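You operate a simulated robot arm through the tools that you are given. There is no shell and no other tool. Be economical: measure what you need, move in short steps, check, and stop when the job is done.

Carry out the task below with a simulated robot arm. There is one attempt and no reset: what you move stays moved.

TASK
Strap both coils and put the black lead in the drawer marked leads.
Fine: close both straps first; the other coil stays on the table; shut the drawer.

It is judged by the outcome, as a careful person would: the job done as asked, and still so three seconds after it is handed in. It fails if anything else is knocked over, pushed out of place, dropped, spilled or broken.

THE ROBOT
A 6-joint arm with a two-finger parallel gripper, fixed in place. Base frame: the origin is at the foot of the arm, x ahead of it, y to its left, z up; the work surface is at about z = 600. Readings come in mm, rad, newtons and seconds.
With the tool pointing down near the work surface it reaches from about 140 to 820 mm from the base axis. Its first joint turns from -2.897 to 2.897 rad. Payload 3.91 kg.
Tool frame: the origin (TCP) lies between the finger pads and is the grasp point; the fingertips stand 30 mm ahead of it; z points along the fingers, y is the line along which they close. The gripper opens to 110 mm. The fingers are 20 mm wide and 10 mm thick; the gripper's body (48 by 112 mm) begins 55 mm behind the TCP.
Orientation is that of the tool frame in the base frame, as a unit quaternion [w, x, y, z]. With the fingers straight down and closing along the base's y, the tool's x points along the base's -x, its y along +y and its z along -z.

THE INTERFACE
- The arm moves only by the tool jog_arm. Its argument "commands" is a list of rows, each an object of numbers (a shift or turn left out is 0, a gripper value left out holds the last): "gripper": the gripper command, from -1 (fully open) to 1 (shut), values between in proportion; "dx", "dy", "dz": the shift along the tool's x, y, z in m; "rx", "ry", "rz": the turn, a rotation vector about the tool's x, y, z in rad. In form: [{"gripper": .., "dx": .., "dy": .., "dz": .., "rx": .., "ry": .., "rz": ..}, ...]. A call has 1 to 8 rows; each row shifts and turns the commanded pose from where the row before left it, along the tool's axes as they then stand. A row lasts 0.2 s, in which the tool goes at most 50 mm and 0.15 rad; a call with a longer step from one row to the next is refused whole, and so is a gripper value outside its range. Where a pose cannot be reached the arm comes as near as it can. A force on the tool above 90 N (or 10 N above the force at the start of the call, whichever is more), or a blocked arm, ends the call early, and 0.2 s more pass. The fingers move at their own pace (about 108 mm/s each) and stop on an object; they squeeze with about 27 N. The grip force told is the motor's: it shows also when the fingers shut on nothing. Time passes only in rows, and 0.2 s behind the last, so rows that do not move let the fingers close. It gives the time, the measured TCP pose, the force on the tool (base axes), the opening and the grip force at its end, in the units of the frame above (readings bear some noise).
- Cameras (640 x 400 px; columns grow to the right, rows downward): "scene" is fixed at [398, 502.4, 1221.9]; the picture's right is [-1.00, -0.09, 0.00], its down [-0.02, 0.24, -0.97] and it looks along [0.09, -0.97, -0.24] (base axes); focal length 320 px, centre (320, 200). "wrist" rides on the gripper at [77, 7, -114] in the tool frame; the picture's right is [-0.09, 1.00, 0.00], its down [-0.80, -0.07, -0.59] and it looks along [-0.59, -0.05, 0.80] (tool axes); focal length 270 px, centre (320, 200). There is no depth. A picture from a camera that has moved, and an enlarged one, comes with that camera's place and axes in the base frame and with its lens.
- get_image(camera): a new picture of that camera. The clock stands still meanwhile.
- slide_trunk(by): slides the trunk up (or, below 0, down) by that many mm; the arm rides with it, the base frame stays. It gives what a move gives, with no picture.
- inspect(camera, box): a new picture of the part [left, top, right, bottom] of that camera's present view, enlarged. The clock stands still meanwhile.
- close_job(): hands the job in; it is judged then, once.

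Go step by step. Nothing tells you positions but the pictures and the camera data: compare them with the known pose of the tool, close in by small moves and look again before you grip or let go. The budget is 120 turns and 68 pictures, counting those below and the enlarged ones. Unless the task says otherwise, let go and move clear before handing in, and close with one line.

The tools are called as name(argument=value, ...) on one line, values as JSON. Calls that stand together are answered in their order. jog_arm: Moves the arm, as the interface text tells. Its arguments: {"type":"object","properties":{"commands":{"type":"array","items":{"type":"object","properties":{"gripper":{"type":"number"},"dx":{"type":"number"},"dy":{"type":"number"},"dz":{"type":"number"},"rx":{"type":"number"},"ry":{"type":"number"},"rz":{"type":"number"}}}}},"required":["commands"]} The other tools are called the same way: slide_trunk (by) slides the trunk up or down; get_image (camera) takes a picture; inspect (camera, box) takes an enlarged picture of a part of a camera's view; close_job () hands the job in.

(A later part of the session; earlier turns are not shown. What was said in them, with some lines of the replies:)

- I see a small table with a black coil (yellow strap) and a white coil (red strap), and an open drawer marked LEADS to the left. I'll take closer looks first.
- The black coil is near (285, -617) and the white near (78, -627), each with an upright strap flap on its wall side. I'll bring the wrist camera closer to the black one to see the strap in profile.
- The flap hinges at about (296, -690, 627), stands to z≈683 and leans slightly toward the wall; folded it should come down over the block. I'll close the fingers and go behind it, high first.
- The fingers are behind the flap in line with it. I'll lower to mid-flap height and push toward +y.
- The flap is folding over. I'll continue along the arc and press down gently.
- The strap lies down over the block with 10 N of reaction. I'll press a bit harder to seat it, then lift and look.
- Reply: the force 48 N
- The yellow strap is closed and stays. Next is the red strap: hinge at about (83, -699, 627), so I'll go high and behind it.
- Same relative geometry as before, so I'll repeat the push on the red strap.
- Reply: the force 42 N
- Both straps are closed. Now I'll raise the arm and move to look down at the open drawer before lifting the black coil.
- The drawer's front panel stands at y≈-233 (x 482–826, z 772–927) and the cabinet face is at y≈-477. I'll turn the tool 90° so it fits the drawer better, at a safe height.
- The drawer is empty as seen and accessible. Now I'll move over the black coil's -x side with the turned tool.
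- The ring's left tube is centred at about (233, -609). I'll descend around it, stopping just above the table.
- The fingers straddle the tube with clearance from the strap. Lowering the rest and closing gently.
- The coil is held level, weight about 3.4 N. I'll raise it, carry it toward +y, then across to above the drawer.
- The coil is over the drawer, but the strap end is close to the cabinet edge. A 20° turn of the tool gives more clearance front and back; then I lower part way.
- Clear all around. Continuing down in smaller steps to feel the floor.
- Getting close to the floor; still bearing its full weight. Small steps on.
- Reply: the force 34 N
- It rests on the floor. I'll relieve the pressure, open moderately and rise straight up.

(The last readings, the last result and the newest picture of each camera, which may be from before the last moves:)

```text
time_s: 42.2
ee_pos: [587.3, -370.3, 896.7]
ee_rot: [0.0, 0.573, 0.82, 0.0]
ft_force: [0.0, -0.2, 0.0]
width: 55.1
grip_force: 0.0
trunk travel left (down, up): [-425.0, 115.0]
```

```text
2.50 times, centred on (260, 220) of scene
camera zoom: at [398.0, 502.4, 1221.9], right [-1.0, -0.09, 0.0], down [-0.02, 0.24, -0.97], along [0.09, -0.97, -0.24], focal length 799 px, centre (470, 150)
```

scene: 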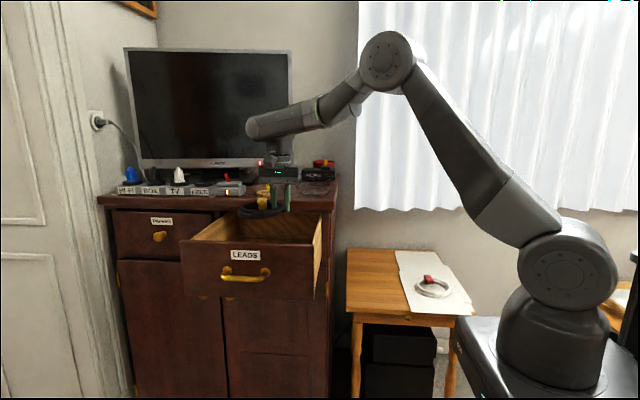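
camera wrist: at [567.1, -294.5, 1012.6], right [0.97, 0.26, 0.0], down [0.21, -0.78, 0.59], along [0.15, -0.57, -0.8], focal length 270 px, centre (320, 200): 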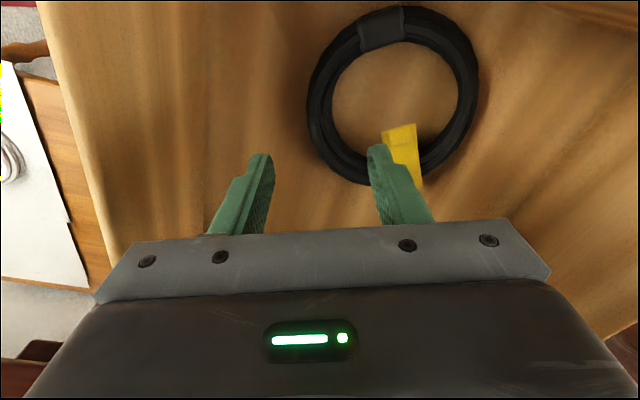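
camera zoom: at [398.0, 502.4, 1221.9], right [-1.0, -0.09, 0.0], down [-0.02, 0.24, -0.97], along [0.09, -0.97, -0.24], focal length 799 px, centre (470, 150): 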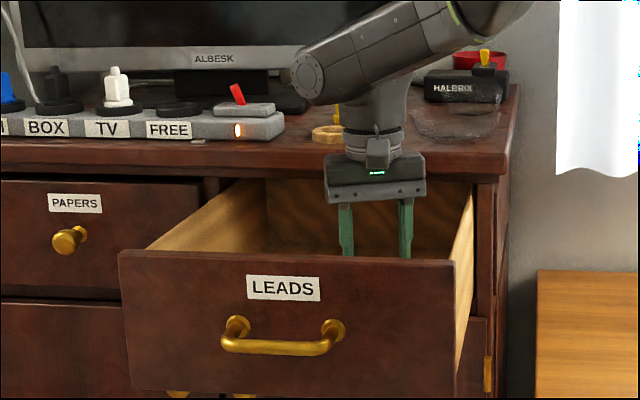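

The coil lies flat in the drawer with its strap still closed. Next I'll rise, realign, close the fingers and move in front of the drawer panel to push it shut.

jog_arm(commands=[{"dz": -0.045, "gripper": 0.5}, {"dz": -0.045, "gripper": 1}, {"dz": -0.03, "rz": 0.117}, {"rz": 0.117}, {"rz": 0.116}, {"dx": 0.045}, {"dx": 0.045}, {"dx": 0.045, "dy": 0.02}])

jog_arm(commands=[{"dx": 0.04, "dy": 0.023}, {"dx": 0.04, "dy": 0.023}, {"dx": 0.035}, {"ry": -0.131}, {"ry": -0.131}, {"ry": -0.131}, {"ry": -0.131}, {"ry": -0.131}])

jog_arm(commands=[{"ry": -0.13}, {}])

get_image(camera="wrist")

get_image(camera="scene")

```text
time_s: 44.0
ee_pos: [608.8, -233.7, 1018.0]
ee_rot: [0.0, 0.707, 0.707, 0.0]
ft_force: [-0.3, 0.0, -0.5]
width: 0.1
grip_force: 26.9
trunk travel left (down, up): [-425.0, 115.0]
```

```text
time_s: 45.8
ee_pos: [654.8, -120.8, 1018.4]
ee_rot: [0.229, 0.669, 0.67, -0.228]
ft_force: [0.2, -0.1, -0.3]
width: 0.4
grip_force: 26.8
trunk travel left (down, up): [-425.0, 115.0]
```

```text
time_s: 46.4
ee_pos: [654.8, -119.3, 1017.5]
ee_rot: [0.271, 0.653, 0.653, -0.271]
ft_force: [-0.5, 0.4, -0.3]
width: 0.1
grip_force: 27.2
trunk travel left (down, up): [-425.0, 115.0]
```

```text
25 pictures are left
camera wrist: at [660.5, 17.0, 1045.2], right [1.0, -0.06, 0.06], down [-0.07, -0.14, 0.99], along [-0.05, -0.99, -0.15], focal length 270 px, centre (320, 200)
```

wrist: 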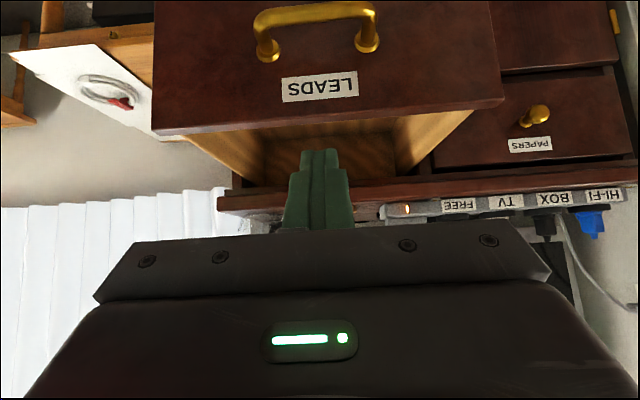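

```text
24 pictures are left
```

scene: 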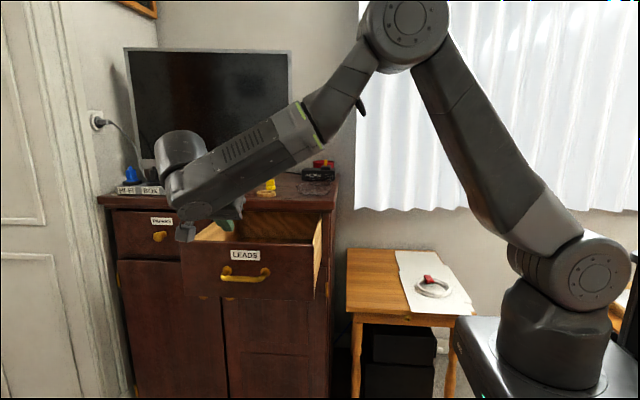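

The tool is tilted 45° and centred on the panel. I'll lower to above the handle and approach the panel.

jog_arm(commands=[{"dx": 0.0255, "dz": 0.0255}, {"dx": 0.0255, "dz": 0.0255}, {"dx": 0.0255, "dz": 0.0255}, {"dx": -0.021, "dz": 0.021}, {"dx": -0.021, "dz": 0.021}, {}])

get_image(camera="wrist")

inspect(camera="scene", box=[130, 140, 350, 310])

```text
time_s: 47.8
ee_pos: [653.7, -178.1, 908.4]
ee_rot: [0.27, 0.654, 0.653, -0.27]
ft_force: [0.3, -0.4, 0.3]
width: 0.1
grip_force: 27.3
trunk travel left (down, up): [-425.0, 115.0]
```

```text
23 pictures are left
camera wrist: at [659.6, -42.5, 936.8], right [1.0, -0.06, 0.06], down [-0.07, -0.15, 0.99], along [-0.05, -0.99, -0.15], focal length 270 px, centre (320, 200)
```

wrist: 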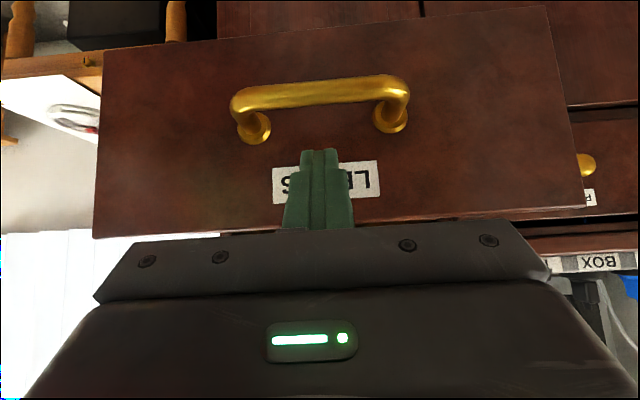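

```text
2.35 times, centred on (240, 225) of scene
camera zoom: at [398.0, 502.4, 1221.9], right [-1.0, -0.09, 0.0], down [-0.02, 0.24, -0.97], along [0.09, -0.97, -0.24], focal length 752 px, centre (508, 141)
```

zoom: 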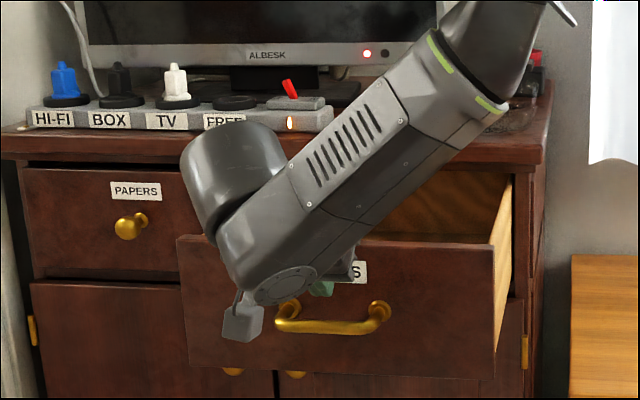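

In line with the label, above the handle. I'll push slowly toward the cabinet.

jog_arm(commands=[{"dx": -0.006, "dz": 0.006}, {"dx": -0.006, "dz": 0.006}, {"dx": -0.006, "dz": 0.006}, {"dx": -0.006, "dz": 0.006}, {"dx": -0.007, "dz": 0.007}, {"dx": -0.007, "dz": 0.007}, {"dx": -0.007, "dz": 0.007}])

get_image(camera="wrist")

get_image(camera="scene")

```text
time_s: 49.4
ee_pos: [653.5, -242.8, 910.7]
ee_rot: [0.271, 0.653, 0.654, -0.27]
ft_force: [-0.5, 0.1, -0.3]
width: 0.0
grip_force: 27.1
trunk travel left (down, up): [-425.0, 115.0]
```

```text
21 pictures are left
camera wrist: at [660.0, -106.5, 937.5], right [1.0, -0.06, 0.06], down [-0.07, -0.15, 0.99], along [-0.05, -0.99, -0.15], focal length 270 px, centre (320, 200)
```

wrist: 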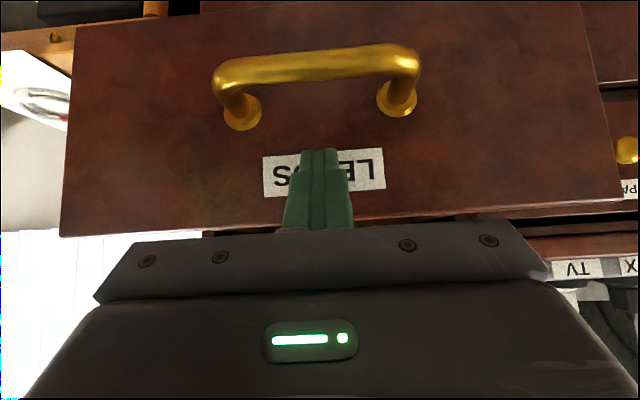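

```text
20 pictures are left
```

scene: 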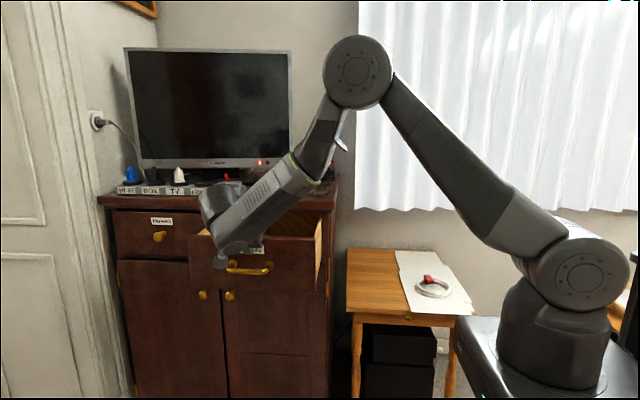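

The drawer is moving freely. Continuing the push.

jog_arm(commands=[{"dx": -0.008, "dz": 0.008}, {"dx": -0.008, "dz": 0.008}, {"dx": -0.008, "dz": 0.008}, {"dx": -0.008, "dz": 0.008}, {"dx": -0.008, "dz": 0.008}, {"dx": -0.008, "dz": 0.008}, {"dx": -0.008, "dz": 0.008}, {"dx": -0.008, "dz": 0.008}])

get_image(camera="scene")

```text
time_s: 51.2
ee_pos: [653.4, -334.6, 910.7]
ee_rot: [0.27, 0.653, 0.653, -0.271]
ft_force: [-0.2, -0.1, -0.3]
width: 0.0
grip_force: 27.5
trunk travel left (down, up): [-425.0, 115.0]
```

```text
19 pictures are left
```

scene: 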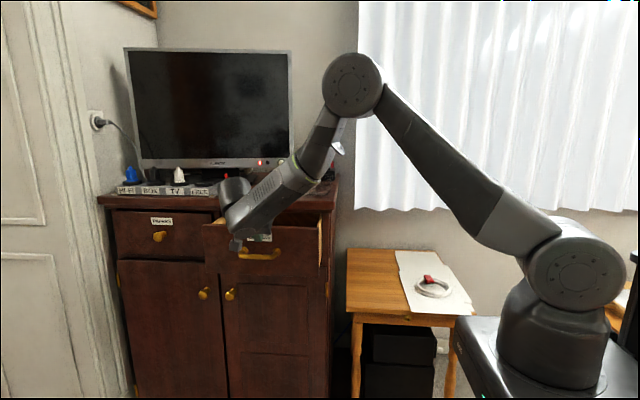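

jog_arm(commands=[{"dx": -0.008, "dz": 0.008}, {"dx": -0.008, "dz": 0.008}, {"dx": -0.008, "dz": 0.008}, {"dx": -0.007, "dz": 0.007}, {"dx": -0.007, "dz": 0.007}, {"dx": -0.006, "dz": 0.006}, {"dx": -0.005, "dz": 0.005}])

get_image(camera="wrist")

inspect(camera="scene", box=[90, 140, 350, 310])

```text
time_s: 52.8
ee_pos: [653.1, -402.4, 908.3]
ee_rot: [0.27, 0.653, 0.653, -0.271]
ft_force: [0.1, -1.0, 0.5]
width: 0.0
grip_force: 27.2
trunk travel left (down, up): [-425.0, 115.0]
```

```text
18 pictures are left
camera wrist: at [659.2, -266.6, 937.1], right [1.0, -0.06, 0.06], down [-0.07, -0.15, 0.99], along [-0.05, -0.99, -0.15], focal length 270 px, centre (320, 200)
```

wrist: 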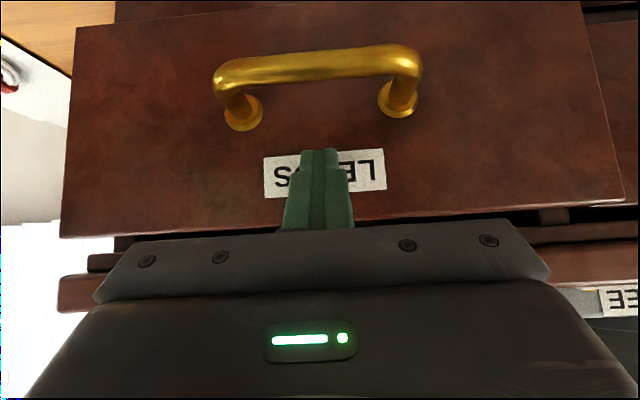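

```text
2.35 times, centred on (220, 225) of scene
camera zoom: at [398.0, 502.4, 1221.9], right [-1.0, -0.09, 0.0], down [-0.02, 0.24, -0.97], along [0.09, -0.97, -0.24], focal length 752 px, centre (555, 141)
```

zoom: 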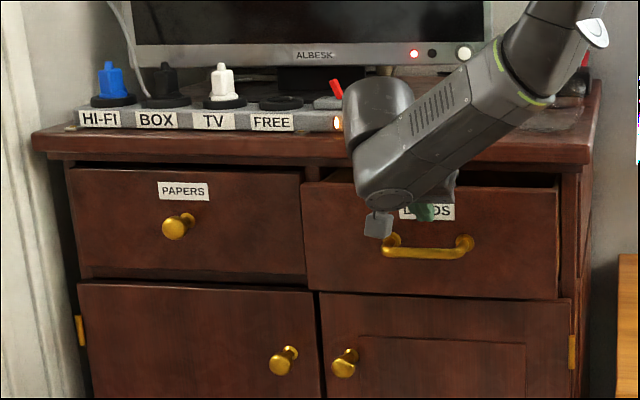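

About 45 mm remain. I'll go on slowly until it stops.

jog_arm(commands=[{"dx": -0.005, "dz": 0.005}, {"dx": -0.005, "dz": 0.005}, {"dx": -0.005, "dz": 0.005}, {"dx": -0.005, "dz": 0.005}, {"dx": -0.004, "dz": 0.004}, {"dx": -0.003, "dz": 0.003}])

inspect(camera="scene", box=[90, 140, 350, 310])

```text
time_s: 54.2
ee_pos: [652.9, -440.4, 909.0]
ee_rot: [0.271, 0.653, 0.653, -0.271]
ft_force: [0.7, 0.5, 0.5]
width: 0.0
grip_force: 26.9
trunk travel left (down, up): [-425.0, 115.0]
```

```text
2.35 times, centred on (220, 225) of scene
camera zoom: at [398.0, 502.4, 1221.9], right [-1.0, -0.09, 0.0], down [-0.02, 0.24, -0.97], along [0.09, -0.97, -0.24], focal length 752 px, centre (555, 141)
```

zoom: 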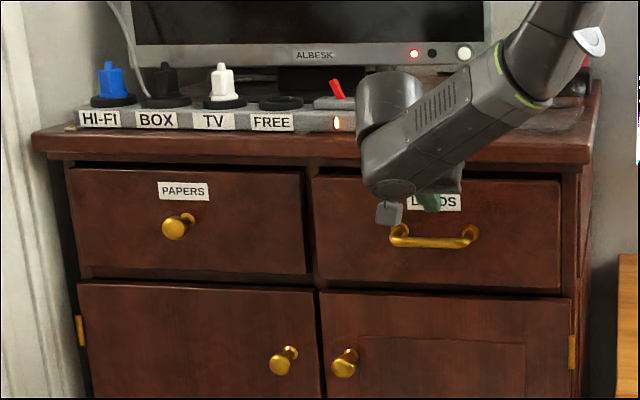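

jog_arm(commands=[{"dx": -0.002, "dz": 0.002}, {"dx": -0.002, "dz": 0.002}, {"dx": -0.002, "dz": 0.002}, {"dx": -0.002, "dz": 0.002}])

jog_arm(commands=[{"dx": -0.002, "dz": 0.002}, {"dx": -0.002, "dz": 0.002}, {"dx": -0.002, "dz": 0.002}])

inspect(camera="scene", box=[90, 140, 350, 310])

get_image(camera="wrist")

```text
time_s: 55.2
ee_pos: [653.3, -451.8, 908.5]
ee_rot: [0.271, 0.653, 0.654, -0.27]
ft_force: [0.4, 0.4, 0.3]
width: 0.0
grip_force: 26.8
trunk travel left (down, up): [-425.0, 115.0]
```

```text
time_s: 56.0
ee_pos: [652.9, -455.6, 909.4]
ee_rot: [0.271, 0.652, 0.655, -0.27]
ft_force: [-13.3, 43.1, -4.2]
width: 0.0
grip_force: 26.7
trunk travel left (down, up): [-425.0, 115.0]
```

```text
2.35 times, centred on (220, 225) of scene
camera zoom: at [398.0, 502.4, 1221.9], right [-1.0, -0.09, 0.0], down [-0.02, 0.24, -0.97], along [0.09, -0.97, -0.24], focal length 752 px, centre (555, 141)
```

zoom: 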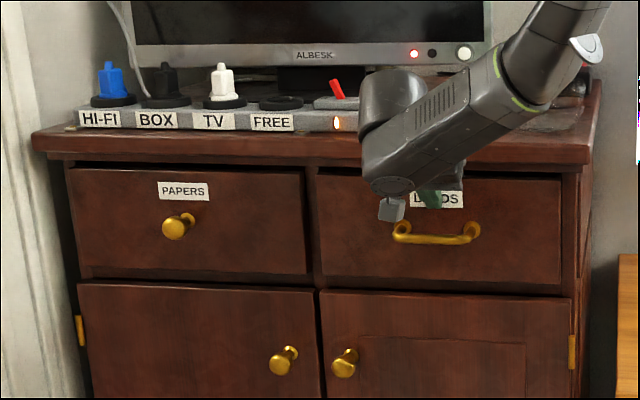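

```text
14 pictures are left
camera wrist: at [660.3, -317.4, 937.3], right [1.0, -0.06, 0.06], down [-0.07, -0.15, 0.99], along [-0.05, -0.99, -0.15], focal length 270 px, centre (320, 200)
```

wrist: 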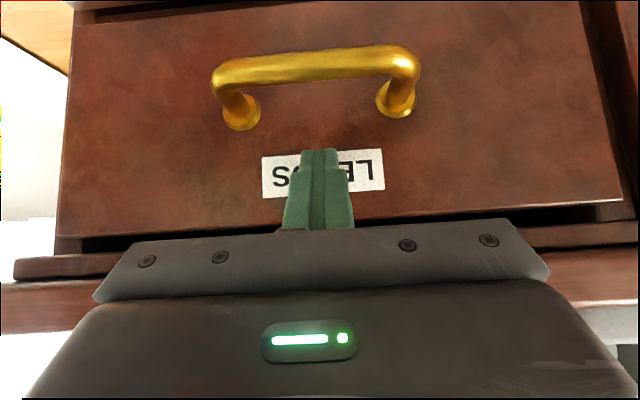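

The drawer hit its stop (43 N) and sits level with its neighbour. I'll back straight off and verify everything.

jog_arm(commands=[{"dx": 0.007, "dz": -0.007}, {"dx": 0.02, "dz": -0.02}, {"dx": 0.03, "dz": -0.03}, {"dx": 0.03, "dz": -0.03}, {"dx": 0.03, "dz": -0.03}, {"dx": 0.03, "dz": -0.03}, {"dx": 0.03, "dz": -0.03}, {}])

jog_arm(commands=[{"dx": -0.03, "dz": -0.03}, {"dx": -0.03, "dz": -0.03}, {"dy": -0.045}, {"dy": -0.045}, {"dy": -0.045}, {"dy": -0.045}, {"dy": -0.045}, {}])

get_image(camera="scene")

get_image(camera="wrist")

```text
time_s: 57.8
ee_pos: [656.2, -209.8, 910.1]
ee_rot: [0.27, 0.653, 0.653, -0.271]
ft_force: [-0.1, -0.4, 0.0]
width: 0.2
grip_force: 27.4
trunk travel left (down, up): [-425.0, 115.0]
```

```text
time_s: 59.6
ee_pos: [429.2, -207.5, 993.4]
ee_rot: [0.27, 0.653, 0.654, -0.27]
ft_force: [-0.4, 0.5, 0.3]
width: 0.0
grip_force: 26.7
trunk travel left (down, up): [-425.0, 115.0]
```

```text
13 pictures are left
```

scene: 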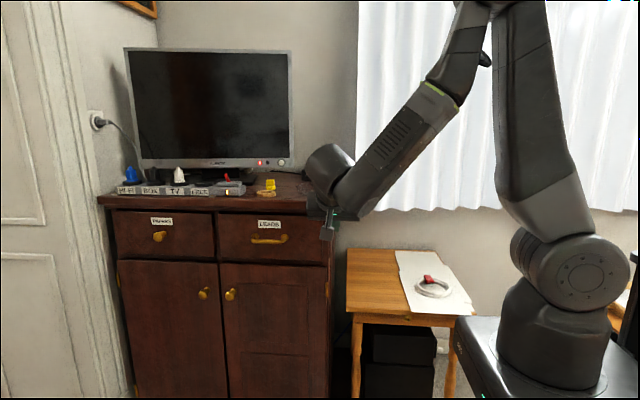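

```text
12 pictures are left
camera wrist: at [435.5, -71.6, 1020.7], right [1.0, -0.06, 0.06], down [-0.07, -0.15, 0.99], along [-0.05, -0.99, -0.15], focal length 270 px, centre (320, 200)
```

wrist: 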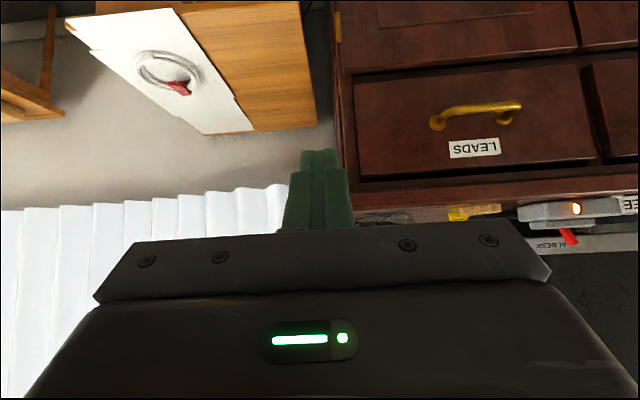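

The drawer is shut and stayed shut, the white coil lies strapped on the table, and nothing else has been disturbed.

inspect(camera="scene", box=[90, 150, 350, 310])

inspect(camera="scene", box=[340, 240, 480, 320])

```text
2.46 times, centred on (220, 230) of scene
camera zoom: at [398.0, 502.4, 1221.9], right [-1.0, -0.09, 0.0], down [-0.02, 0.24, -0.97], along [0.09, -0.97, -0.24], focal length 787 px, centre (566, 126)
```

zoom: 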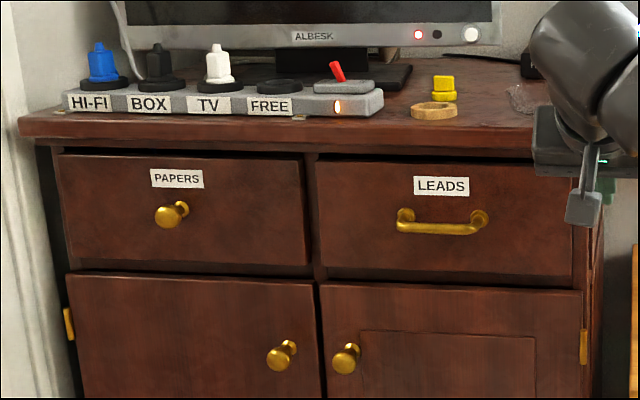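

```text
4.57 times, centred on (410, 280) of scene
camera zoom: at [398.0, 502.4, 1221.9], right [-1.0, -0.09, 0.0], down [-0.02, 0.24, -0.97], along [0.09, -0.97, -0.24], focal length 1461 px, centre (-91, -166)
```

zoom: 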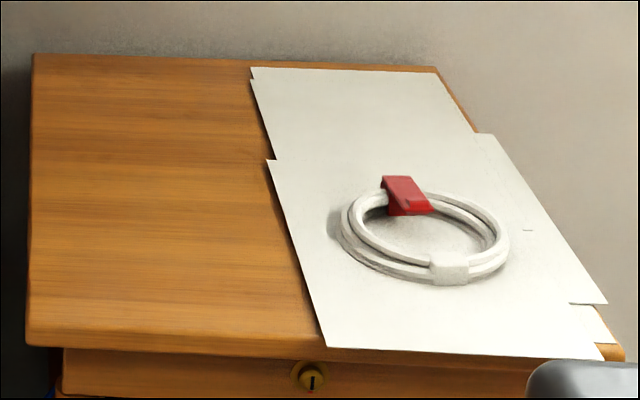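

All is in order and the arm is clear, so I am handing the job in.

close_job()

```text
The job is handed in.
```

Both straps are closed, the black lead is in the LEADS drawer with the drawer shut, and the white coil is still on the table.
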